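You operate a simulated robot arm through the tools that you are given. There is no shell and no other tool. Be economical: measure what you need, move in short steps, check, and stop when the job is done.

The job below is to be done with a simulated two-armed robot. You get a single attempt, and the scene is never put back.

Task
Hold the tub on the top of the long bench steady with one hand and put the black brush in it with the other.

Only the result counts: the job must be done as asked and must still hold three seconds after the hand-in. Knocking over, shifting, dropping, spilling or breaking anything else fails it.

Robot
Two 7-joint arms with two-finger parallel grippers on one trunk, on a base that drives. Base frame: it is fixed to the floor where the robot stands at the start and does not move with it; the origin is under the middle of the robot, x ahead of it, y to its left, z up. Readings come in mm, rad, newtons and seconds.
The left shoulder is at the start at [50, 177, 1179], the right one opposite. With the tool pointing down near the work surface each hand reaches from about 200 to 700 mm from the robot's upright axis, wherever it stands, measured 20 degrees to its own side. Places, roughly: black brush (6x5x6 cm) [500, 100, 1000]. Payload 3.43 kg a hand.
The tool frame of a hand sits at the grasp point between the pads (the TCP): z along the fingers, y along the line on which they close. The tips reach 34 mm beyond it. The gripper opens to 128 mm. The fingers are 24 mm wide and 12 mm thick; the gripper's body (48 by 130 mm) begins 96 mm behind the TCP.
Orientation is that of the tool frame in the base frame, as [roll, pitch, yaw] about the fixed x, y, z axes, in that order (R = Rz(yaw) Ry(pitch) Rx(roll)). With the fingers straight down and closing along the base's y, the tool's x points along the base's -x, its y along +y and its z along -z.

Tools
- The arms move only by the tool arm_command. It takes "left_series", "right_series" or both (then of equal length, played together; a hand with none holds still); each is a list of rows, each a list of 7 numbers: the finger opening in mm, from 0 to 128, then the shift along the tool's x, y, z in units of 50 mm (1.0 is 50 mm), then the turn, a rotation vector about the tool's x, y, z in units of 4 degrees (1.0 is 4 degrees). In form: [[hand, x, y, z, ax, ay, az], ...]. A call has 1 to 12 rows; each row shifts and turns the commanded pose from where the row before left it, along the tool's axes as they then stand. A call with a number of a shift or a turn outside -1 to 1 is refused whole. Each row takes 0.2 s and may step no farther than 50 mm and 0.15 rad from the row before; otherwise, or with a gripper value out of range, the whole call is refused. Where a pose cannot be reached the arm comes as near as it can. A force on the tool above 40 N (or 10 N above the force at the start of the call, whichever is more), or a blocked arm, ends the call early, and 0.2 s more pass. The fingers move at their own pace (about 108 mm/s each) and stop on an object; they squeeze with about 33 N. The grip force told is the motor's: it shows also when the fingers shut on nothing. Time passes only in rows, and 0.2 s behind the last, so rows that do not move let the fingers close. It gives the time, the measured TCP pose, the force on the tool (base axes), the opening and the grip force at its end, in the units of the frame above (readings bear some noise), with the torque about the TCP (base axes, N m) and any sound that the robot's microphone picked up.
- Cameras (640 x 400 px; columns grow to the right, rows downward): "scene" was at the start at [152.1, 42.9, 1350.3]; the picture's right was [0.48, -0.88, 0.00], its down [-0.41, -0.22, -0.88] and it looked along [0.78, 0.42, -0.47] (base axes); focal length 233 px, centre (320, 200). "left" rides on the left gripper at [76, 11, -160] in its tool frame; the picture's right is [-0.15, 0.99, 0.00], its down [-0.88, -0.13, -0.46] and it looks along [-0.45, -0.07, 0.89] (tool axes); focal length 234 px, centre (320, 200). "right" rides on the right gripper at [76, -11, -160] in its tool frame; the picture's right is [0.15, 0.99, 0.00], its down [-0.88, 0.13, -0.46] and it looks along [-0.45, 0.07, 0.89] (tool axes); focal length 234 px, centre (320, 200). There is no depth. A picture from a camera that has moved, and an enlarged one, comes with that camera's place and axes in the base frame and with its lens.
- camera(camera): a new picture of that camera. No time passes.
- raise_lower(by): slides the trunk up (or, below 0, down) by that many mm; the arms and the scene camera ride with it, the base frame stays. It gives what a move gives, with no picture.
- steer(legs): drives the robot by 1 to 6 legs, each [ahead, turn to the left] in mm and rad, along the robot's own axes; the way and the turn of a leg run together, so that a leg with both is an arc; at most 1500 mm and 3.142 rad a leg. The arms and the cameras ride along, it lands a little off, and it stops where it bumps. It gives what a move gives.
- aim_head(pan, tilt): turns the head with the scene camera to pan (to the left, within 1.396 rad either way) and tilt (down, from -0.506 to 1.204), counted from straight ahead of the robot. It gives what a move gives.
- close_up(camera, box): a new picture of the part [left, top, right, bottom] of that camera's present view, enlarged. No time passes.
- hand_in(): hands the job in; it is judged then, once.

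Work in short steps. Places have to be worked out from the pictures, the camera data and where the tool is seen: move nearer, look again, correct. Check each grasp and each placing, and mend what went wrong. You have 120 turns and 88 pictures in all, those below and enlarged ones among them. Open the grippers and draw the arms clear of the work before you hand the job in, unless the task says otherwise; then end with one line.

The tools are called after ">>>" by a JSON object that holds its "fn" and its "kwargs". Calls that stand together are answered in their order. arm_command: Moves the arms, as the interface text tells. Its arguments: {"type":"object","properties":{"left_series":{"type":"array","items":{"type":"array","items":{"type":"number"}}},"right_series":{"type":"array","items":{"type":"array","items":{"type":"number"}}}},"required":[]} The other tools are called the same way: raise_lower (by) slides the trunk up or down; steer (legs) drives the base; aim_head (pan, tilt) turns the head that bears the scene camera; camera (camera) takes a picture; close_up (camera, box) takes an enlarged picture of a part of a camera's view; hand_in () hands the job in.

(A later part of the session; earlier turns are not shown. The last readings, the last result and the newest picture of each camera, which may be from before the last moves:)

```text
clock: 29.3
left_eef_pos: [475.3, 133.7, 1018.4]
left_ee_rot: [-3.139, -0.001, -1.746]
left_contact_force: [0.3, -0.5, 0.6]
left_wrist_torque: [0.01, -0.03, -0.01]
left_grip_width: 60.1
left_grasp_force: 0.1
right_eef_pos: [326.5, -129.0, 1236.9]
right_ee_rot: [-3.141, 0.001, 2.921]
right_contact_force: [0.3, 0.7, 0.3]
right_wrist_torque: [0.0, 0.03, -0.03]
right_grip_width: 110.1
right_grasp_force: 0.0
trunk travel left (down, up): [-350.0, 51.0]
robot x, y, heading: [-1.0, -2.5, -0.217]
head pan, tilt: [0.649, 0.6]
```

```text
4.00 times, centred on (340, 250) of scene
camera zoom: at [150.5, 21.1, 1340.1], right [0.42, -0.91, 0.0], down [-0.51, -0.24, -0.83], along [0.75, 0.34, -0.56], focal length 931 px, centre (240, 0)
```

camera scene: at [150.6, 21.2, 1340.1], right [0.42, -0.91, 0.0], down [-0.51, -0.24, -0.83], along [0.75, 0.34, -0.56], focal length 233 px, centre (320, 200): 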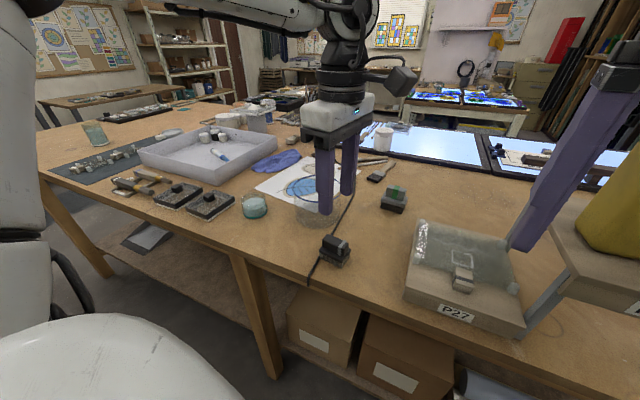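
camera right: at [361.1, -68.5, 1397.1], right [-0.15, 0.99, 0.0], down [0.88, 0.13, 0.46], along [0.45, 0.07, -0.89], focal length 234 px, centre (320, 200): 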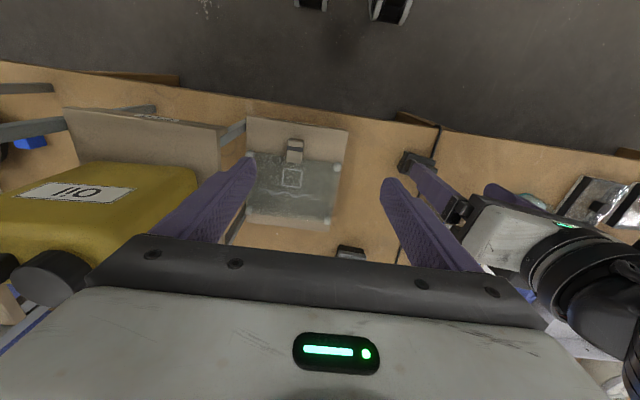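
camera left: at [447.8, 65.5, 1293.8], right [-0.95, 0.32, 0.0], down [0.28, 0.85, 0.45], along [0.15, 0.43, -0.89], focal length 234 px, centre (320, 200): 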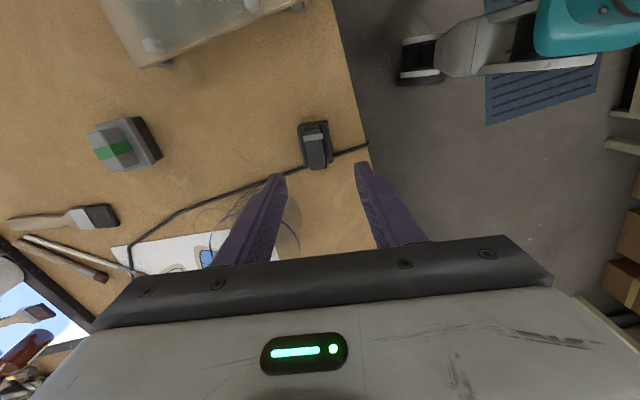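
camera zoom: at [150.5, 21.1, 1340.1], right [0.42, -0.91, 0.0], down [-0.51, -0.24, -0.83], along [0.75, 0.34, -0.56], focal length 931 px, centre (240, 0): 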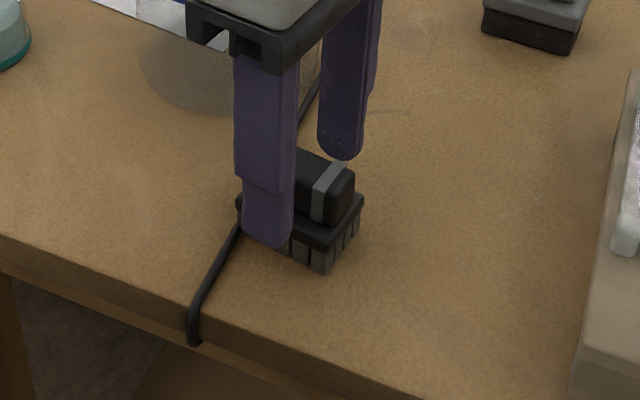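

The brush sits about 3 mm toward +x of the grip centre, so I nudge that way and close on the handle.

>>> {"fn": "arm_command", "kwargs": {"left_series": [[60, 0, -0.06, 0, 0, 0, 0], [45, 0, 0, 0, 0, 0, 0], [30, 0, 0, 0, 0, 0, 0], [10, 0, 0, 0, 0, 0, 0], [10, 0, 0, 0, 0, 0, 0]]}}

>>> {"fn": "close_up", "kwargs": {"camera": "left", "box": [240, 80, 400, 200]}}

>>> {"fn": "close_up", "kwargs": {"camera": "scene", "box": [280, 200, 400, 300]}}

```text
clock: 30.5
left_eef_pos: [477.2, 134.2, 1019.9]
left_ee_rot: [-3.14, -0.002, -1.749]
left_contact_force: [0.4, -0.8, 0.9]
left_wrist_torque: [0.04, -0.08, 0.02]
left_grip_width: 22.8
left_grasp_force: 32.7
right_eef_pos: [328.7, -128.7, 1235.7]
right_ee_rot: [-3.141, -0.001, 2.922]
right_contact_force: [0.4, 0.8, 0.6]
right_wrist_torque: [-0.01, 0.01, 0.01]
right_grip_width: 110.1
right_grasp_force: 0.1
trunk travel left (down, up): [-350.0, 51.0]
robot x, y, heading: [-1.3, -2.0, -0.214]
head pan, tilt: [0.649, 0.6]
```

```text
3.33 times, centred on (320, 140) of left
camera zoom: at [453.1, 61.3, 1179.7], right [-0.95, 0.32, 0.0], down [0.28, 0.84, 0.45], along [0.15, 0.43, -0.89], focal length 781 px, centre (320, 400)
```

zoom: 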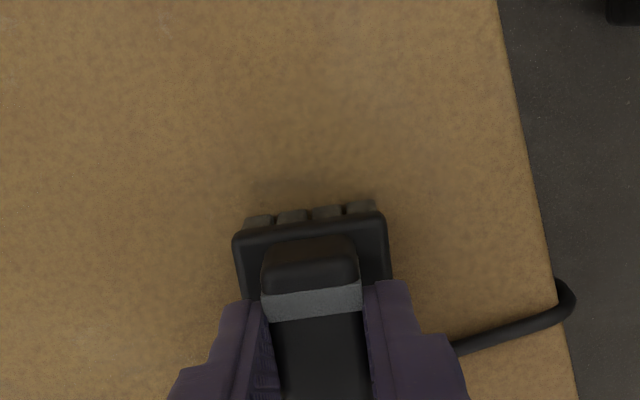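

```text
4.00 times, centred on (340, 250) of scene
camera zoom: at [150.6, 21.1, 1340.1], right [0.42, -0.91, 0.0], down [-0.51, -0.24, -0.83], along [0.75, 0.34, -0.56], focal length 931 px, centre (240, 0)
```

zoom: 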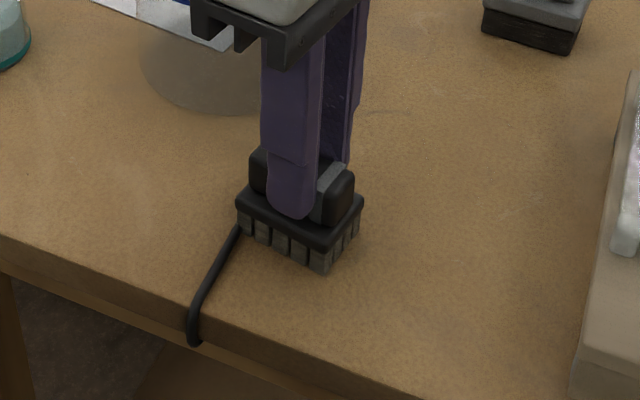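

The handle is clamped at 22.8 mm and 33 N. I lift slowly and check.

>>> {"fn": "arm_command", "kwargs": {"left_series": [[10, 0, 0, -0.1, 0, 0, 0], [10, 0, 0, -0.2, 0, 0, 0], [10, 0, 0, -0.3, 0, 0, 0], [10, 0, 0, 0, 0, 0, 0]]}}

>>> {"fn": "close_up", "kwargs": {"camera": "scene", "box": [280, 200, 400, 300]}}

```text
clock: 31.5
left_eef_pos: [478.1, 133.6, 1049.5]
left_ee_rot: [-3.139, -0.002, -1.749]
left_contact_force: [0.8, -0.1, -0.2]
left_wrist_torque: [0.03, 0.0, -0.02]
left_grip_width: 22.9
left_grasp_force: 33.1
right_eef_pos: [326.6, -127.5, 1235.6]
right_ee_rot: [3.141, -0.001, 2.923]
right_contact_force: [-0.2, 0.6, 0.6]
right_wrist_torque: [0.01, 0.01, -0.02]
right_grip_width: 109.9
right_grasp_force: 0.0
trunk travel left (down, up): [-350.0, 51.0]
robot x, y, heading: [-1.6, 0.9, -0.219]
head pan, tilt: [0.649, 0.6]
```

```text
4.00 times, centred on (340, 250) of scene
camera zoom: at [150.7, 21.2, 1340.1], right [0.42, -0.91, 0.0], down [-0.51, -0.24, -0.82], along [0.75, 0.34, -0.57], focal length 931 px, centre (240, 0)
```

zoom: 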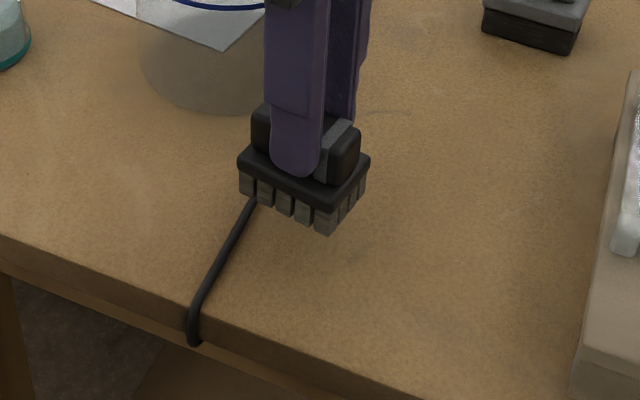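

The brush is lifted and held firmly, its bottom 65 mm below the TCP. I raise it and park it to the left, then turn the base back.

>>> {"fn": "arm_command", "kwargs": {"left_series": [[10, 0, 0, -0.6, 0, 0, 0], [10, 0, 0, -0.7, 0, 0, 0], [10, 0, 0, -0.7, 0, 0, 0], [10, 0, 0, -0.6, 0, 0, 0], [10, -0.6, 0.1, 0, 0, 0, 0], [10, -0.6, 0.1, 0, 0, 0, 0], [10, -0.6, 0.1, 0, 0, 0, 0], [10, -0.6, 0.1, 0, 0, 0, 0], [10, -0.6, 0.1, 0, 0, 0, 0], [10, 0, 0, 0, 0, 0, 0]]}}

>>> {"fn": "camera", "kwargs": {"camera": "scene"}}

```text
clock: 33.7
left_eef_pos: [480.7, 286.0, 1177.7]
left_ee_rot: [-3.138, -0.001, -1.75]
left_contact_force: [-1.0, -0.7, -0.4]
left_wrist_torque: [-0.01, -0.03, 0.0]
left_grip_width: 22.8
left_grasp_force: 32.6
right_eef_pos: [327.5, -129.1, 1236.0]
right_ee_rot: [-3.141, 0.0, 2.923]
right_contact_force: [-0.4, -0.1, -0.6]
right_wrist_torque: [0.02, 0.0, -0.02]
right_grip_width: 110.0
right_grasp_force: 0.1
trunk travel left (down, up): [-350.0, 51.0]
robot x, y, heading: [-0.5, -0.0, -0.216]
head pan, tilt: [0.649, 0.6]
```

```text
50 pictures are left
camera scene: at [150.6, 20.8, 1340.1], right [0.42, -0.91, 0.0], down [-0.51, -0.24, -0.83], along [0.75, 0.34, -0.56], focal length 233 px, centre (320, 200)
```

scene: 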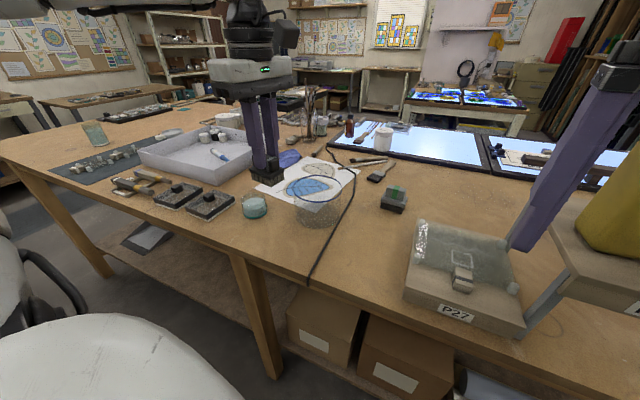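

The brush is held high, clear of everything. I turn the base back to the left and aim the head at the tub.

>>> {"fn": "steer", "kwargs": {"legs": [[0, 0.22]]}}

>>> {"fn": "aim_head", "kwargs": {"pan": 0.4, "tilt": 0.65}}

>>> {"fn": "arm_command", "kwargs": {"right_series": [[128, -0.9, 0.4, 0, 0, 0, -1], [128, -0.9, 0.4, 0, 0, 0, -1], [128, 0, 0, 0, 0, -1, -1], [128, 0, 0, 0, 0, -1, -1], [128, 0, 0, 0, 0, -1, -1], [128, 0, 0, 0, 0, -1, 0], [128, 0, 0, 0, 0, -1, 0], [128, 0, 0, 0, 0, -1, 0], [128, 0, 0, 0, 0, -1, 0], [128, 0, 0, 0, 0, -1, 0], [128, 0, 0, 0, 0, 0, 0]]}}

>>> {"fn": "camera", "kwargs": {"camera": "scene"}}

```text
clock: 34.9
left_eef_pos: [405.8, 384.1, 1177.2]
left_ee_rot: [-3.14, -0.001, -1.527]
left_contact_force: [-0.5, 0.1, -0.4]
left_wrist_torque: [0.02, -0.02, 0.02]
left_grip_width: 22.9
left_grasp_force: 33.0
right_eef_pos: [347.2, -53.4, 1235.8]
right_ee_rot: [3.141, 0.0, -3.14]
right_contact_force: [-0.5, -0.6, -0.6]
right_wrist_torque: [-0.02, -0.01, 0.02]
right_grip_width: 110.0
right_grasp_force: 0.0
trunk travel left (down, up): [-350.0, 51.0]
robot x, y, heading: [-1.4, -0.9, 0.001]
head pan, tilt: [0.649, 0.6]
```

```text
clock: 35.7
left_eef_pos: [406.9, 383.7, 1177.1]
left_ee_rot: [-3.141, -0.002, -1.527]
left_contact_force: [-0.5, 0.0, -0.5]
left_wrist_torque: [0.03, -0.04, -0.03]
left_grip_width: 23.0
left_grasp_force: 33.0
right_eef_pos: [347.4, -53.6, 1237.7]
right_ee_rot: [3.142, 0.0, 3.141]
right_contact_force: [0.1, 0.0, -0.9]
right_wrist_torque: [0.01, -0.01, -0.01]
right_grip_width: 110.0
right_grasp_force: 0.1
trunk travel left (down, up): [-350.0, 51.0]
robot x, y, heading: [-2.4, -2.6, 0.001]
head pan, tilt: [0.4, 0.649]
```

```text
clock: 38.1
left_eef_pos: [406.2, 384.3, 1178.0]
left_ee_rot: [-3.141, -0.003, -1.527]
left_contact_force: [0.2, 0.2, -0.3]
left_wrist_torque: [0.03, -0.03, 0.04]
left_grip_width: 23.0
left_grasp_force: 33.1
right_eef_pos: [435.4, -11.1, 1237.2]
right_ee_rot: [-3.118, 0.559, -2.779]
right_contact_force: [-0.1, -0.1, 0.7]
right_wrist_torque: [0.0, -0.02, -0.02]
right_grip_width: 127.8
right_grasp_force: 0.1
trunk travel left (down, up): [-350.0, 51.0]
robot x, y, heading: [-2.6, 3.8, 0.003]
head pan, tilt: [0.4, 0.649]
```

```text
49 pictures are left
camera scene: at [151.9, 33.7, 1335.8], right [0.39, -0.92, 0.0], down [-0.56, -0.24, -0.8], along [0.73, 0.31, -0.6], focal length 233 px, centre (320, 200)
```

scene: 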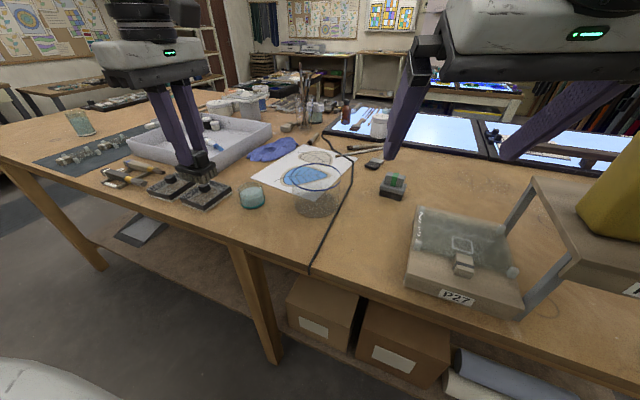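

The right hand tilts as wanted. I finish its orientation to about 40° below horizontal, pointing toward the tub.

>>> {"fn": "arm_command", "kwargs": {"right_series": [[128, 0, 0, 0, 0, -0.9, 0], [128, 0, 0, 0, 0, -0.9, 0], [128, 0, 0, 0, 0, -0.9, 0], [128, 0, 0, 0, 0, -0.9, 0], [128, 0, 0, 0, 0, -0.9, 0], [128, 0, 0, 0, -0.77, 0, -0.57], [128, 0, 0, 0, -0.77, 0, -0.57], [128, 0, 0, 0, -0.77, 0, -0.57], [128, 0, 0, 0, -0.76, 0, -0.57], [128, 0, 0, 0, 0, 0, 0]]}}

```text
clock: 40.3
left_eef_pos: [405.9, 383.2, 1176.7]
left_ee_rot: [-3.139, -0.003, -1.529]
left_contact_force: [0.3, -0.2, -1.2]
left_wrist_torque: [0.0, 0.02, 0.02]
left_grip_width: 23.2
left_grasp_force: 33.2
right_eef_pos: [436.2, -10.7, 1235.6]
right_ee_rot: [-3.136, 0.869, -2.522]
right_contact_force: [-0.8, -0.4, 0.2]
right_wrist_torque: [0.03, -0.01, 0.04]
right_grip_width: 127.8
right_grasp_force: 0.1
trunk travel left (down, up): [-350.0, 51.0]
robot x, y, heading: [0.4, -0.8, -0.002]
head pan, tilt: [0.4, 0.649]
```

I move the right hand to a pre-grasp point about 200 mm back from the tub along its approach line.

>>> {"fn": "arm_command", "kwargs": {"right_series": [[128, 0.03, 0.43, 0.62, 0, 0, 0], [128, 0.03, 0.43, 0.62, 0, 0, 0], [128, 0.03, 0.43, 0.62, 0, 0, 0], [128, 0.03, 0.43, 0.62, 0, 0, 0], [128, 0.03, 0.43, 0.62, 0, 0, 0], [128, 0, 0, 0, 0, 0, 0]]}}

>>> {"fn": "camera", "kwargs": {"camera": "right"}}

>>> {"fn": "camera", "kwargs": {"camera": "scene"}}

```text
clock: 41.7
left_eef_pos: [406.0, 382.2, 1176.8]
left_ee_rot: [-3.141, -0.003, -1.526]
left_contact_force: [0.0, 0.2, -0.1]
left_wrist_torque: [-0.03, -0.02, 0.01]
left_grip_width: 22.8
left_grasp_force: 32.6
right_eef_pos: [466.0, 142.6, 1131.8]
right_ee_rot: [-3.134, 0.87, -2.522]
right_contact_force: [-0.3, 0.2, -0.5]
right_wrist_torque: [-0.01, -0.01, -0.02]
right_grip_width: 127.9
right_grasp_force: 0.1
trunk travel left (down, up): [-350.0, 51.0]
robot x, y, heading: [0.6, -2.3, -0.003]
head pan, tilt: [0.4, 0.649]
```

```text
48 pictures are left
camera right: at [332.5, 33.3, 1175.8], right [-0.65, 0.75, -0.12], down [0.1, 0.24, 0.97], along [0.76, 0.61, -0.23], focal length 234 px, centre (320, 200)
```

right: 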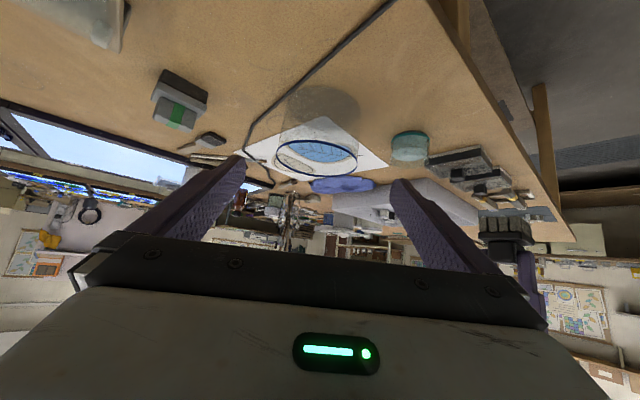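

```text
47 pictures are left
camera scene: at [151.8, 33.2, 1335.9], right [0.39, -0.92, 0.0], down [-0.56, -0.24, -0.8], along [0.73, 0.31, -0.6], focal length 233 px, centre (320, 200)
```

scene: 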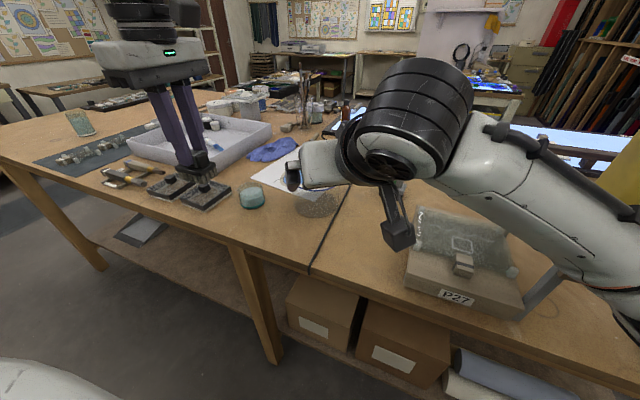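

Reached. The right camera sees the tub between the fingers, upside down. I enlarge to measure the alignment.

>>> {"fn": "close_up", "kwargs": {"camera": "right", "box": [210, 60, 450, 210]}}

```text
2.67 times, centred on (330, 135) of right
camera zoom: at [332.5, 33.3, 1175.8], right [-0.65, 0.75, -0.12], down [0.1, 0.24, 0.97], along [0.76, 0.61, -0.23], focal length 624 px, centre (293, 373)
```

zoom: 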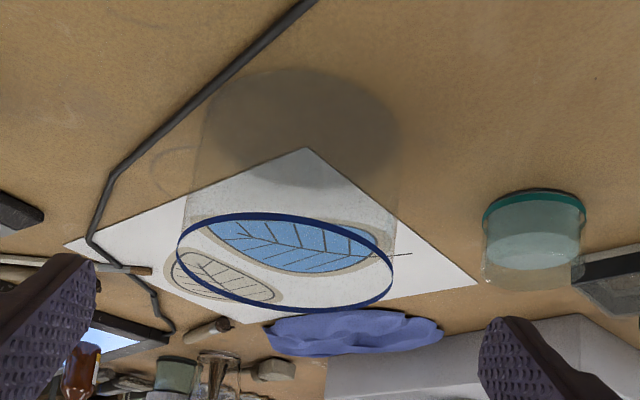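

The right camera puts the tub about 5 mm off the finger midline, at roughly (590,226). I correct sideways and advance 100 mm along the approach line, then recheck.

>>> {"fn": "arm_command", "kwargs": {"right_series": [[128, 0.03, -0.11, 0.6, 0, 0, 0], [128, 0.03, 0, 0.7, 0, 0, 0], [128, 0.03, 0, 0.7, 0, 0, 0], [128, 0, 0, 0, 0, 0, 0]]}}

>>> {"fn": "close_up", "kwargs": {"camera": "right", "box": [210, 60, 450, 210]}}

>>> {"fn": "camera", "kwargs": {"camera": "scene"}}

```text
clock: 42.7
left_eef_pos: [405.3, 382.7, 1177.2]
left_ee_rot: [-3.141, -0.003, -1.526]
left_contact_force: [-0.4, -0.1, -0.6]
left_wrist_torque: [-0.03, -0.02, 0.0]
left_grip_width: 22.9
left_grasp_force: 33.2
right_eef_pos: [529.9, 179.8, 1062.9]
right_ee_rot: [-3.133, 0.871, -2.521]
right_contact_force: [0.3, -0.5, 0.5]
right_wrist_torque: [-0.03, -0.01, -0.01]
right_grip_width: 128.2
right_grasp_force: 0.1
trunk travel left (down, up): [-350.0, 51.0]
robot x, y, heading: [1.6, 1.3, 0.003]
head pan, tilt: [0.4, 0.649]
```

```text
2.67 times, centred on (330, 135) of right
camera zoom: at [395.4, 70.5, 1107.5], right [-0.65, 0.75, -0.12], down [0.1, 0.24, 0.97], along [0.75, 0.61, -0.23], focal length 624 px, centre (293, 373)
```

zoom: 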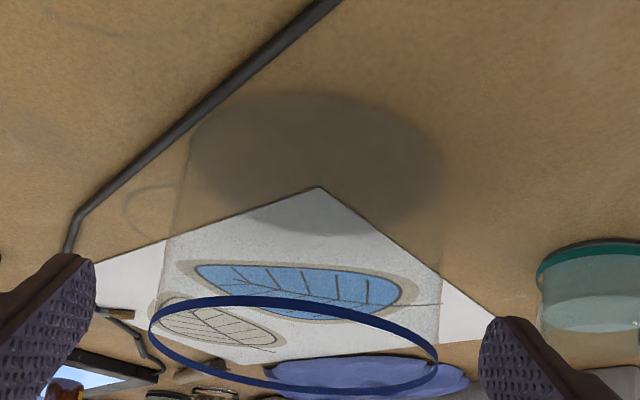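

```text
44 pictures are left
camera scene: at [151.7, 33.4, 1335.9], right [0.39, -0.92, 0.0], down [-0.56, -0.24, -0.8], along [0.73, 0.31, -0.6], focal length 233 px, centre (320, 200)
```

scene: 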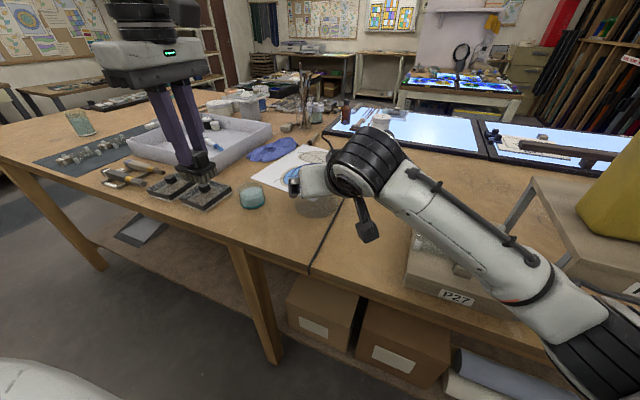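

Comparing where the midline should appear with where the tub is seen, the tub lies about 6 mm to the tool's +y. The earlier correction was unnecessary. I shift back and recheck.

>>> {"fn": "arm_command", "kwargs": {"right_series": [[128, 0, 0.12, 0, 0, 0, 0], [128, 0, 0, 0, 0, 0, 0]]}}

>>> {"fn": "close_up", "kwargs": {"camera": "right", "box": [210, 60, 450, 210]}}

```text
clock: 43.3
left_eef_pos: [406.2, 383.5, 1176.4]
left_ee_rot: [-3.14, -0.001, -1.528]
left_contact_force: [0.1, 0.2, -0.6]
left_wrist_torque: [-0.03, 0.0, -0.03]
left_grip_width: 23.1
left_grasp_force: 32.7
right_eef_pos: [525.8, 184.0, 1062.7]
right_ee_rot: [-3.135, 0.868, -2.519]
right_contact_force: [0.3, 0.0, -0.1]
right_wrist_torque: [-0.02, 0.0, -0.02]
right_grip_width: 128.1
right_grasp_force: 0.1
trunk travel left (down, up): [-350.0, 51.0]
robot x, y, heading: [1.8, -0.1, 0.008]
head pan, tilt: [0.4, 0.649]
```

```text
2.67 times, centred on (330, 135) of right
camera zoom: at [392.2, 75.6, 1107.8], right [-0.65, 0.75, -0.12], down [0.1, 0.24, 0.97], along [0.76, 0.61, -0.23], focal length 624 px, centre (293, 373)
```

zoom: 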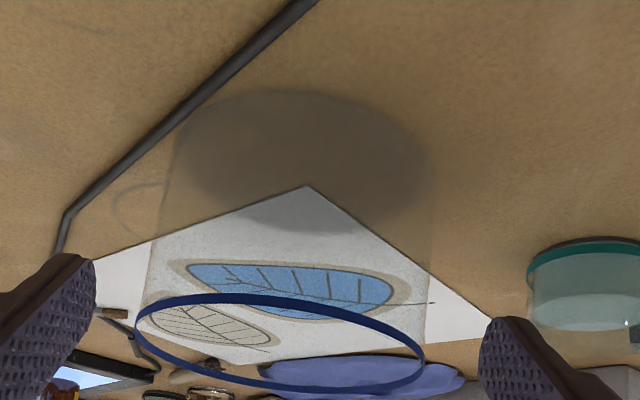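

Now centred. I advance the first 60 mm of the remaining 98 mm and check clearance.

>>> {"fn": "arm_command", "kwargs": {"right_series": [[128, 0, 0, 0.4, 0, 0, 0], [128, 0, 0, 0.4, 0, 0, 0], [128, 0, 0, 0.4, 0, 0, 0], [128, 0, 0, 0, 0, 0, 0]]}}

>>> {"fn": "close_up", "kwargs": {"camera": "right", "box": [210, 60, 450, 210]}}

```text
clock: 44.3
left_eef_pos: [406.6, 384.1, 1176.1]
left_ee_rot: [-3.141, -0.002, -1.527]
left_contact_force: [-0.1, 0.0, -0.2]
left_wrist_torque: [0.05, -0.02, 0.01]
left_grip_width: 23.2
left_grasp_force: 32.6
right_eef_pos: [564.7, 211.5, 1023.9]
right_ee_rot: [-3.133, 0.867, -2.521]
right_contact_force: [-1.4, 0.0, 0.3]
right_wrist_torque: [-0.02, -0.01, 0.0]
right_grip_width: 127.9
right_grasp_force: 0.2
trunk travel left (down, up): [-350.0, 51.0]
robot x, y, heading: [-0.7, 1.2, 0.009]
head pan, tilt: [0.4, 0.649]
```

```text
2.67 times, centred on (330, 135) of right
camera zoom: at [430.0, 103.0, 1068.8], right [-0.65, 0.75, -0.12], down [0.1, 0.24, 0.97], along [0.75, 0.61, -0.23], focal length 624 px, centre (293, 373)
```

zoom: 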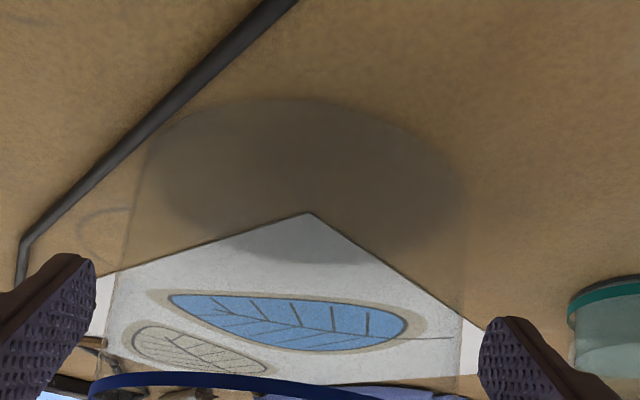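

The tub is symmetric between the fingers with about 4 mm clearance each side. I advance the last 30 mm.

>>> {"fn": "arm_command", "kwargs": {"right_series": [[128, 0, 0, 0.3, 0, 0, 0], [128, 0, 0, 0.3, 0, 0, 0], [128, 0, 0, 0, 0, 0, 0]]}}

>>> {"fn": "camera", "kwargs": {"camera": "right"}}

>>> {"fn": "close_up", "kwargs": {"camera": "scene", "box": [240, 130, 440, 260]}}

```text
clock: 45.1
left_eef_pos: [407.0, 383.2, 1177.8]
left_ee_rot: [-3.141, -0.003, -1.528]
left_contact_force: [0.1, -0.4, -1.1]
left_wrist_torque: [0.02, -0.05, 0.01]
left_grip_width: 23.0
left_grasp_force: 33.1
right_eef_pos: [582.0, 224.8, 1004.4]
right_ee_rot: [-3.135, 0.868, -2.52]
right_contact_force: [-0.1, -0.1, 0.4]
right_wrist_torque: [-0.02, -0.03, -0.03]
right_grip_width: 128.1
right_grasp_force: 0.0
trunk travel left (down, up): [-350.0, 51.0]
robot x, y, heading: [-0.3, 0.4, 0.002]
head pan, tilt: [0.4, 0.649]
```

```text
41 pictures are left
camera right: at [448.3, 115.1, 1049.7], right [-0.65, 0.75, -0.12], down [0.1, 0.24, 0.97], along [0.75, 0.61, -0.23], focal length 234 px, centre (320, 200)
```

right: 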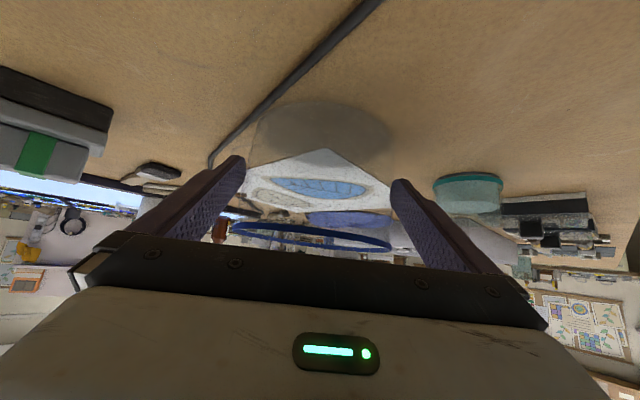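

```text
3.08 times, centred on (340, 195) of scene
camera zoom: at [151.8, 33.5, 1335.9], right [0.39, -0.92, 0.0], down [-0.56, -0.24, -0.8], along [0.73, 0.31, -0.6], focal length 716 px, centre (258, 215)
```

zoom: 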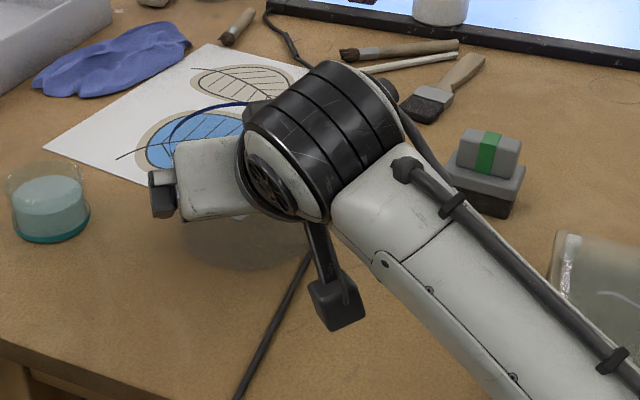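

The fingers straddle the tub with no contact force. I close them gently in small steps.

>>> {"fn": "arm_command", "kwargs": {"right_series": [[122, 0, 0, 0, 0, 0, 0], [119, 0, 0, 0, 0, 0, 0], [116, 0, 0, 0, 0, 0, 0], [116, 0, 0, 0, 0, 0, 0]]}}

```text
clock: 46.1
left_eef_pos: [407.0, 383.4, 1177.1]
left_ee_rot: [-3.138, -0.002, -1.529]
left_contact_force: [0.4, 0.1, -0.3]
left_wrist_torque: [0.0, 0.0, -0.02]
left_grip_width: 23.1
left_grasp_force: 32.8
right_eef_pos: [582.2, 223.9, 1004.7]
right_ee_rot: [-3.133, 0.867, -2.52]
right_contact_force: [0.2, -0.5, 0.7]
right_wrist_torque: [-0.02, 0.01, -0.02]
right_grip_width: 116.7
right_grasp_force: 0.5
trunk travel left (down, up): [-350.0, 51.0]
robot x, y, heading: [1.8, 3.0, 0.003]
head pan, tilt: [0.4, 0.649]
```

Width 116.7 mm with a small force, so contact may be starting. I close slightly more.

>>> {"fn": "arm_command", "kwargs": {"right_series": [[115, 0, 0, 0, 0, 0, 0], [114, 0, 0, 0, 0, 0, 0], [114, 0, 0, 0, 0, 0, 0]]}}

>>> {"fn": "close_up", "kwargs": {"camera": "right", "box": [210, 80, 450, 270]}}

```text
clock: 46.9
left_eef_pos: [406.3, 385.5, 1175.5]
left_ee_rot: [-3.14, -0.001, -1.527]
left_contact_force: [0.1, 0.6, -0.9]
left_wrist_torque: [0.02, 0.03, 0.0]
left_grip_width: 23.3
left_grasp_force: 33.3
right_eef_pos: [581.8, 223.8, 1004.1]
right_ee_rot: [-3.135, 0.867, -2.52]
right_contact_force: [-0.7, -0.8, -0.1]
right_wrist_torque: [-0.05, -0.01, 0.02]
right_grip_width: 114.5
right_grasp_force: 0.3
trunk travel left (down, up): [-350.0, 51.0]
robot x, y, heading: [-0.2, 1.1, 0.002]
head pan, tilt: [0.4, 0.649]
```

```text
2.11 times, centred on (330, 175) of right
camera zoom: at [448.4, 115.0, 1049.7], right [-0.65, 0.75, -0.12], down [0.1, 0.24, 0.97], along [0.75, 0.61, -0.23], focal length 493 px, centre (299, 253)
```

zoom: 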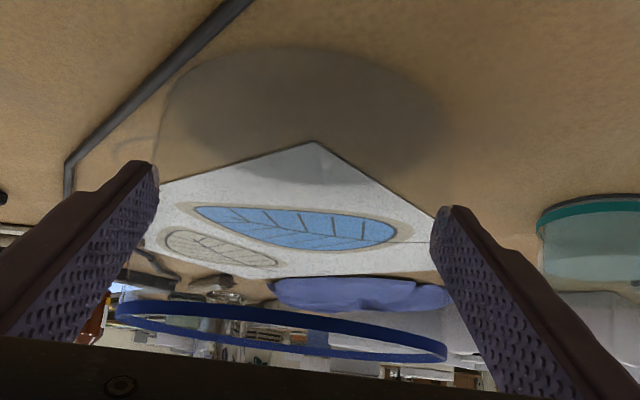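

Nearly touching. I keep closing in small steps.

>>> {"fn": "arm_command", "kwargs": {"right_series": [[112, 0, 0, 0, 0, 0, 0], [111, 0, 0, 0, 0, 0, 0], [110, 0, 0, 0, 0, 0, 0], [110, 0, 0, 0, 0, 0, 0]]}}

```text
clock: 47.9
left_eef_pos: [406.5, 383.6, 1177.5]
left_ee_rot: [-3.139, -0.001, -1.526]
left_contact_force: [0.2, 0.1, -0.1]
left_wrist_torque: [0.03, -0.01, 0.0]
left_grip_width: 23.0
left_grasp_force: 33.8
right_eef_pos: [582.9, 223.1, 1005.4]
right_ee_rot: [-3.135, 0.869, -2.521]
right_contact_force: [-0.3, -0.1, -0.6]
right_wrist_torque: [0.0, 0.02, 0.02]
right_grip_width: 113.1
right_grasp_force: 33.0
trunk travel left (down, up): [-350.0, 51.0]
robot x, y, heading: [1.7, -1.7, -0.001]
head pan, tilt: [0.4, 0.649]
```

The right hand now holds the tub firmly at 113 mm, and no sound was heard. I bring the brush over toward the tub at height, most of the way first.

>>> {"fn": "arm_command", "kwargs": {"left_series": [[10, 0.6, -0.71, 0, 0, 0, 0], [10, 0.6, -0.71, 0, 0, 0, 0], [10, 0.6, -0.71, 0, 0, 0, 0], [10, 0.6, -0.71, 0, 0, 0, 0], [10, 0, -0.5, 0, 0, 0, 0], [10, 0, 0, 0, 0, 0, 0]], "right_series": [[110, 0, 0, 0, 0, 0, 0], [110, 0, 0, 0, 0, 0, 0], [110, 0, 0, 0, 0, 0, 0], [110, 0, 0, 0, 0, 0, 0], [110, 0, 0, 0, 0, 0, 0], [110, 0, 0, 0, 0, 0, 0]]}}

>>> {"fn": "camera", "kwargs": {"camera": "left"}}

>>> {"fn": "camera", "kwargs": {"camera": "scene"}}

>>> {"fn": "camera", "kwargs": {"camera": "right"}}

```text
clock: 49.3
left_eef_pos: [544.4, 277.9, 1175.2]
left_ee_rot: [-3.141, -0.003, -1.52]
left_contact_force: [-0.4, 0.0, -0.9]
left_wrist_torque: [0.0, 0.0, 0.03]
left_grip_width: 23.1
left_grasp_force: 32.6
left hand out of reach, approached as far as the arm can: row 4, 5
right_eef_pos: [582.4, 225.1, 1004.4]
right_ee_rot: [-3.134, 0.867, -2.518]
right_contact_force: [0.1, -0.1, 0.5]
right_wrist_torque: [-0.03, -0.01, 0.04]
right_grip_width: 112.4
right_grasp_force: 33.6
trunk travel left (down, up): [-350.0, 51.0]
robot x, y, heading: [2.2, -0.9, -0.003]
head pan, tilt: [0.4, 0.649]
```

```text
38 pictures are left
camera left: at [536.3, 202.3, 1336.5], right [-1.0, 0.1, 0.0], down [0.09, 0.89, 0.45], along [0.05, 0.45, -0.89], focal length 234 px, centre (320, 200)
```

left: 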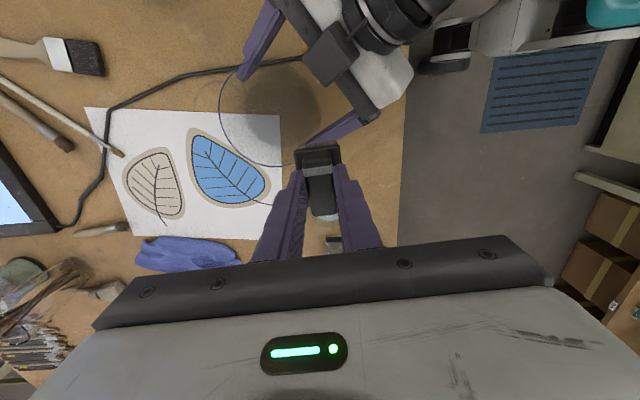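

```text
37 pictures are left
camera scene: at [151.8, 33.6, 1335.8], right [0.39, -0.92, 0.0], down [-0.56, -0.24, -0.8], along [0.73, 0.31, -0.6], focal length 233 px, centre (320, 200)
```

scene: 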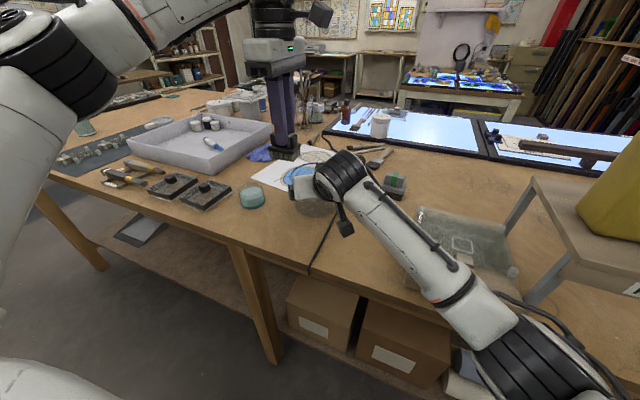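

```text
36 pictures are left
camera right: at [448.3, 115.1, 1049.7], right [-0.65, 0.75, -0.12], down [0.1, 0.24, 0.97], along [0.75, 0.61, -0.23], focal length 234 px, centre (320, 200)
```

right: 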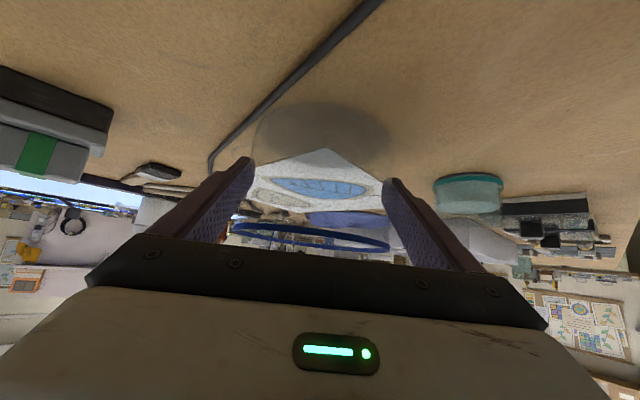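

The left arm stops at (544,278,1175), near full stretch at this height. Lowering it while keeping the brush above the rim should give more reach.

>>> {"fn": "arm_command", "kwargs": {"left_series": [[10, 0, 0, 0.5, 0, 0, 0], [10, 0, 0, 0.4, 0, 0, 0], [10, 0.25, -0.2, 0, 0, 0, 0], [10, 0.25, -0.2, 0, 0, 0, 0], [10, 0.25, -0.2, 0, 0, 0, 0], [10, 0, 0, 0, 0, 0, 0]]}}

```text
clock: 50.7
left_eef_pos: [553.6, 255.4, 1126.2]
left_ee_rot: [-3.138, -0.004, -1.525]
left_contact_force: [0.3, -0.4, -0.5]
left_wrist_torque: [0.01, -0.05, 0.03]
left_grip_width: 22.8
left_grasp_force: 33.3
left hand out of reach, approached as far as the arm can: row 4, 5
right_eef_pos: [582.6, 225.2, 1005.1]
right_ee_rot: [-3.135, 0.868, -2.521]
right_contact_force: [0.2, -0.2, -0.1]
right_wrist_torque: [0.01, 0.0, -0.02]
right_grip_width: 112.5
right_grasp_force: 32.8
trunk travel left (down, up): [-350.0, 51.0]
robot x, y, heading: [-0.7, 0.3, 0.004]
head pan, tilt: [0.4, 0.649]
```

I test which direction is blocked, starting with forward only.

>>> {"fn": "arm_command", "kwargs": {"left_series": [[10, 0, -0.3, 0, 0, 0, 0], [10, 0, 0, 0, 0, 0, 0]]}}

>>> {"fn": "arm_command", "kwargs": {"left_series": [[10, 0.3, 0, 0, 0, 0, 0], [10, 0, 0, 0, 0, 0, 0]]}}

```text
clock: 51.3
left_eef_pos: [556.2, 258.5, 1125.4]
left_ee_rot: [-3.138, -0.002, -1.526]
left_contact_force: [-0.2, -0.1, -0.1]
left_wrist_torque: [-0.03, 0.0, 0.03]
left_grip_width: 23.0
left_grasp_force: 33.0
left hand out of reach, approached as far as the arm can: row 1
right_eef_pos: [583.4, 222.9, 1004.4]
right_ee_rot: [-3.135, 0.867, -2.521]
right_contact_force: [1.0, 0.2, -0.1]
right_wrist_torque: [-0.04, 0.01, 0.01]
right_grip_width: 112.0
right_grasp_force: 32.7
trunk travel left (down, up): [-350.0, 51.0]
robot x, y, heading: [-0.3, -1.0, 0.002]
head pan, tilt: [0.4, 0.649]
```

```text
clock: 51.9
left_eef_pos: [551.7, 249.0, 1123.2]
left_ee_rot: [-3.137, -0.004, -1.527]
left_contact_force: [-1.0, -0.5, -0.2]
left_wrist_torque: [0.04, 0.0, 0.03]
left_grip_width: 23.0
left_grasp_force: 32.9
left hand out of reach, approached as far as the arm can: row 1
right_eef_pos: [583.4, 223.6, 1005.3]
right_ee_rot: [-3.135, 0.868, -2.518]
right_contact_force: [-0.6, -0.6, 0.3]
right_wrist_torque: [-0.04, 0.02, 0.02]
right_grip_width: 112.6
right_grasp_force: 32.9
trunk travel left (down, up): [-350.0, 51.0]
robot x, y, heading: [0.7, 1.3, 0.003]
head pan, tilt: [0.4, 0.649]
```

The limit blocks moving forward and inward together. Tilting the left tool about 16° so its fingers point that way brings the wrist back and should free reach.

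>>> {"fn": "arm_command", "kwargs": {"left_series": [[10, 0, 0, 0, 0.88, 0.47, 0], [10, 0, 0, 0, 0.88, 0.47, 0], [10, 0, 0, 0, 0.88, 0.47, 0], [10, 0, 0, 0, 0.88, 0.47, 0], [10, 0, 0, 0, 0, 0, 0]]}}

>>> {"fn": "camera", "kwargs": {"camera": "left"}}

>>> {"fn": "camera", "kwargs": {"camera": "right"}}

```text
clock: 53.1
left_eef_pos: [550.8, 249.2, 1121.9]
left_ee_rot: [-2.892, -0.133, -1.545]
left_contact_force: [0.2, -0.3, -0.4]
left_wrist_torque: [-0.02, 0.03, -0.01]
left_grip_width: 22.9
left_grasp_force: 33.3
right_eef_pos: [583.6, 224.0, 1004.1]
right_ee_rot: [-3.135, 0.868, -2.519]
right_contact_force: [0.4, 0.0, 0.2]
right_wrist_torque: [0.02, 0.01, -0.02]
right_grip_width: 112.2
right_grasp_force: 33.2
trunk travel left (down, up): [-350.0, 51.0]
robot x, y, heading: [0.2, -0.0, 0.002]
head pan, tilt: [0.4, 0.649]
```

```text
35 pictures are left
camera left: at [500.7, 191.7, 1285.0], right [-0.96, 0.09, -0.26], down [-0.01, 0.94, 0.35], along [0.28, 0.34, -0.9], focal length 234 px, centre (320, 200)
```

left: 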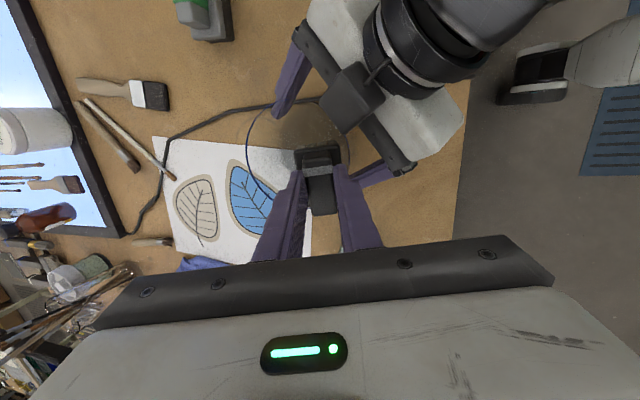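

```text
34 pictures are left
camera right: at [448.5, 114.9, 1049.6], right [-0.65, 0.75, -0.12], down [0.1, 0.24, 0.97], along [0.75, 0.61, -0.23], focal length 234 px, centre (320, 200)
```

right: 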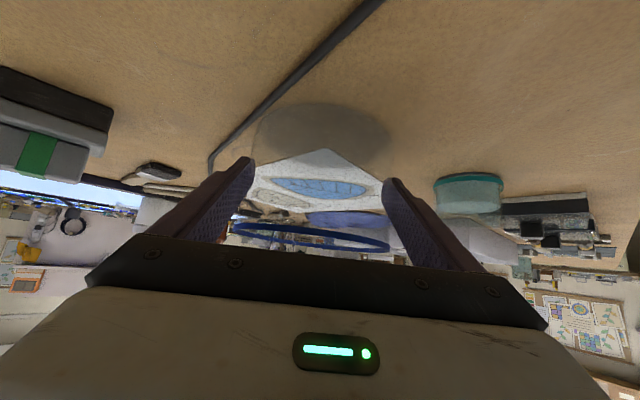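

The tilt worked, and the brush bottom is now near (567,241,1059). I shift it over the tub centre.

>>> {"fn": "arm_command", "kwargs": {"left_series": [[10, 0.16, -0.2, 0.07, 0, 0, 0], [10, 0.15, -0.19, 0.07, 0, 0, 0], [10, 0, 0, 0, 0, 0, 0]]}}

>>> {"fn": "close_up", "kwargs": {"camera": "left", "box": [220, 60, 460, 260]}}

>>> {"fn": "camera", "kwargs": {"camera": "scene"}}

```text
clock: 53.9
left_eef_pos: [572.2, 234.9, 1123.3]
left_ee_rot: [-2.893, -0.133, -1.543]
left_contact_force: [0.5, 0.1, -0.9]
left_wrist_torque: [0.01, -0.01, -0.01]
left_grip_width: 22.9
left_grasp_force: 33.2
right_eef_pos: [583.5, 223.8, 1004.8]
right_ee_rot: [-3.135, 0.87, -2.521]
right_contact_force: [-0.8, 0.1, -0.6]
right_wrist_torque: [-0.01, 0.0, 0.0]
right_grip_width: 112.4
right_grasp_force: 32.6
trunk travel left (down, up): [-350.0, 51.0]
robot x, y, heading: [-1.7, 1.2, 0.003]
head pan, tilt: [0.4, 0.649]
```

```text
2.00 times, centred on (340, 160) of left
camera zoom: at [522.5, 177.2, 1285.2], right [-0.96, 0.09, -0.26], down [-0.01, 0.94, 0.35], along [0.27, 0.34, -0.9], focal length 468 px, centre (280, 280)
```

zoom: 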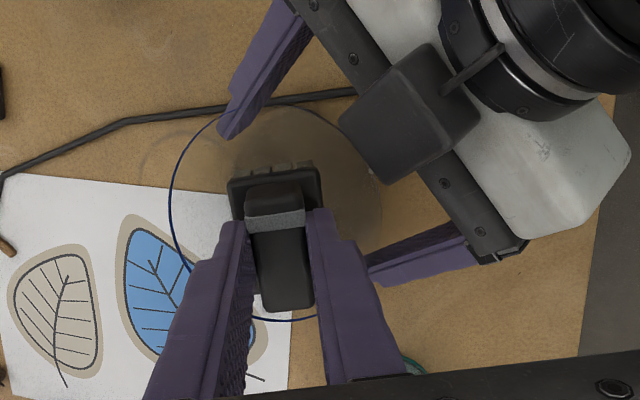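

```text
32 pictures are left
camera scene: at [151.9, 33.6, 1335.8], right [0.39, -0.92, 0.0], down [-0.56, -0.24, -0.8], along [0.73, 0.31, -0.6], focal length 233 px, centre (320, 200)
```

scene: 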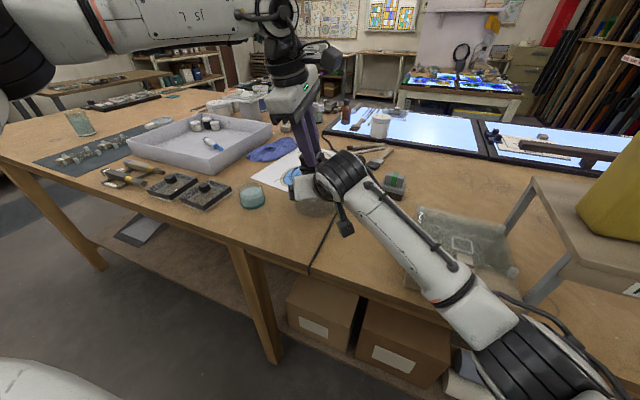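

The view shows the brush above the tub opening, with the right gripper beside it. I turn the left hand 20° about its axis to keep its body clear of the right gripper, then lower the brush partway in.

>>> {"fn": "arm_command", "kwargs": {"left_series": [[10, 0, 0, 0, 0, 0, 1], [10, 0, 0, 0, 0, 0, 1], [10, 0, 0, 0, 0, 0, 1], [10, 0, 0, 0, 0, 0, 1], [10, 0, 0, 0, 0, 0, 1], [10, -0.02, 0.11, 0.384, 0, 0, 0], [10, -0.015, 0.11, 0.384, 0, 0, 0], [10, 0, 0, 0, 0, 0, 0]]}}

>>> {"fn": "close_up", "kwargs": {"camera": "left", "box": [220, 60, 460, 260]}}

>>> {"fn": "close_up", "kwargs": {"camera": "right", "box": [210, 80, 450, 270]}}

```text
clock: 55.7
left_eef_pos: [571.1, 232.1, 1083.3]
left_ee_rot: [-2.862, -0.041, -1.881]
left_contact_force: [-0.5, -0.6, -1.4]
left_wrist_torque: [0.03, 0.02, -0.01]
left_grip_width: 22.9
left_grasp_force: 33.0
right_eef_pos: [583.0, 224.7, 1005.0]
right_ee_rot: [-3.136, 0.866, -2.519]
right_contact_force: [0.2, 0.5, 0.9]
right_wrist_torque: [-0.02, 0.03, 0.02]
right_grip_width: 111.9
right_grasp_force: 32.3
trunk travel left (down, up): [-350.0, 51.0]
robot x, y, heading: [-2.1, -3.2, 0.002]
head pan, tilt: [0.4, 0.649]
```

```text
2.00 times, centred on (340, 160) of left
camera zoom: at [497.2, 183.1, 1237.4], right [-0.86, 0.42, -0.28], down [0.28, 0.86, 0.44], along [0.42, 0.3, -0.85], focal length 468 px, centre (280, 280)
```

zoom: 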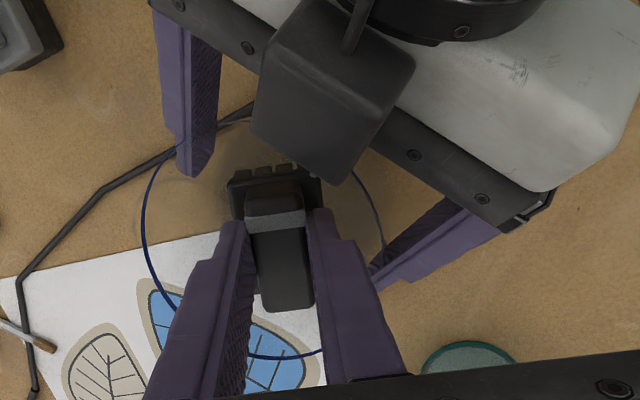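

```text
2.11 times, centred on (330, 175) of right
camera zoom: at [448.4, 115.0, 1049.7], right [-0.65, 0.75, -0.12], down [0.1, 0.24, 0.97], along [0.75, 0.61, -0.23], focal length 493 px, centre (299, 253)
```

zoom: 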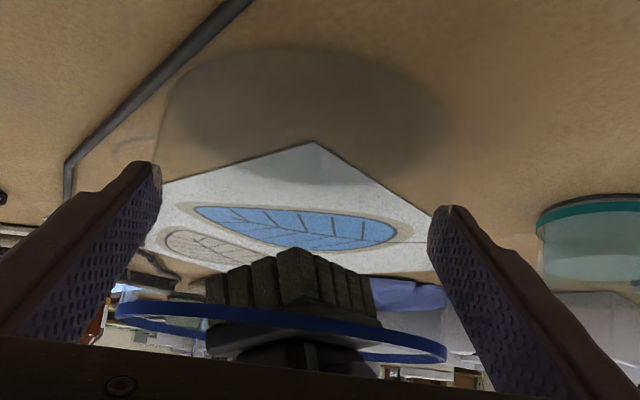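

The brush is entering the tub centrally. I lower another 32 mm, watching for contact.

>>> {"fn": "arm_command", "kwargs": {"left_series": [[10, -0.012, 0.088, 0.307, 0, 0, 0], [10, -0.012, 0.088, 0.307, 0, 0, 0], [10, 0, 0, 0, 0, 0, 0]]}}

>>> {"fn": "close_up", "kwargs": {"camera": "left", "box": [220, 60, 460, 260]}}

>>> {"fn": "close_up", "kwargs": {"camera": "right", "box": [210, 80, 450, 270]}}

```text
clock: 56.5
left_eef_pos: [571.2, 232.8, 1052.1]
left_ee_rot: [-2.863, -0.039, -1.882]
left_contact_force: [0.2, 0.1, -0.5]
left_wrist_torque: [0.02, 0.0, 0.01]
left_grip_width: 23.3
left_grasp_force: 33.7
right_eef_pos: [583.2, 223.6, 1003.3]
right_ee_rot: [-3.134, 0.867, -2.52]
right_contact_force: [0.1, -0.7, 0.7]
right_wrist_torque: [0.0, 0.03, 0.02]
right_grip_width: 112.4
right_grasp_force: 33.1
trunk travel left (down, up): [-350.0, 51.0]
robot x, y, heading: [0.1, -0.5, -0.002]
head pan, tilt: [0.4, 0.649]
```

```text
2.00 times, centred on (340, 160) of left
camera zoom: at [497.0, 183.3, 1205.7], right [-0.86, 0.42, -0.28], down [0.28, 0.86, 0.44], along [0.42, 0.3, -0.86], focal length 468 px, centre (280, 280)
```

zoom: 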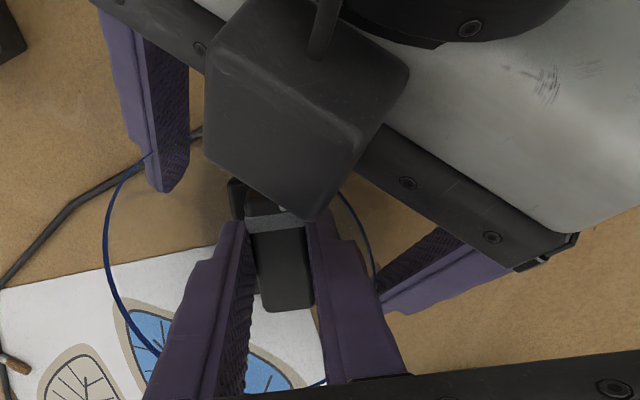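

```text
2.11 times, centred on (330, 175) of right
camera zoom: at [448.4, 115.0, 1049.7], right [-0.65, 0.75, -0.12], down [0.1, 0.24, 0.97], along [0.75, 0.61, -0.23], focal length 493 px, centre (299, 253)
```

zoom: 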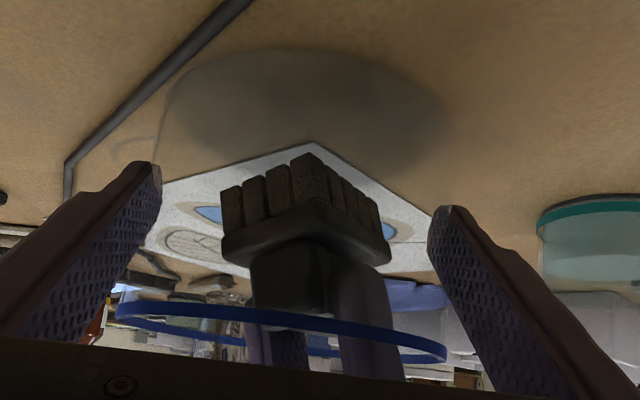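

The brush is inside with its plate below the rim. I lower 14 mm more, then release.

>>> {"fn": "arm_command", "kwargs": {"left_series": [[10, -0.005, 0.04, 0.135, 0, 0, 0], [10, -0.005, 0.04, 0.135, 0, 0, 0], [10, 0, 0, 0, 0, 0, 0]]}}

>>> {"fn": "close_up", "kwargs": {"camera": "right", "box": [210, 80, 450, 270]}}

```text
clock: 57.3
left_eef_pos: [569.9, 232.8, 1038.7]
left_ee_rot: [-2.858, -0.04, -1.881]
left_contact_force: [0.1, 0.7, 9.4]
left_wrist_torque: [0.23, 0.28, 0.04]
left_grip_width: 23.1
left_grasp_force: 32.8
right_eef_pos: [582.4, 225.3, 1004.7]
right_ee_rot: [-3.131, 0.866, -2.519]
right_contact_force: [1.2, 0.3, -3.3]
right_wrist_torque: [-0.09, -0.59, 0.01]
right_grip_width: 112.4
right_grasp_force: 32.6
trunk travel left (down, up): [-350.0, 51.0]
robot x, y, heading: [1.7, 0.1, -0.0]
head pan, tilt: [0.4, 0.649]
```

```text
2.11 times, centred on (330, 175) of right
camera zoom: at [448.1, 114.8, 1049.6], right [-0.65, 0.75, -0.12], down [0.1, 0.24, 0.97], along [0.75, 0.61, -0.23], focal length 493 px, centre (299, 253)
```

zoom: 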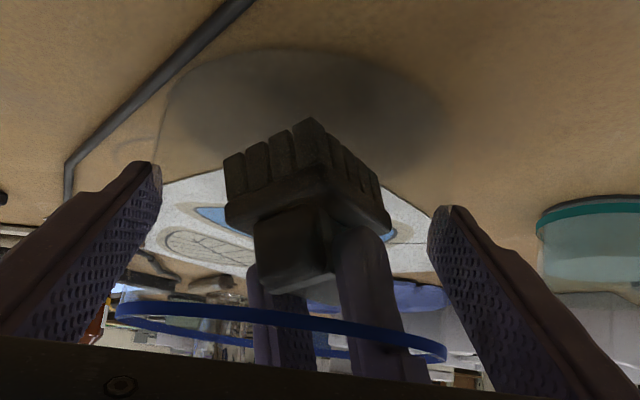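

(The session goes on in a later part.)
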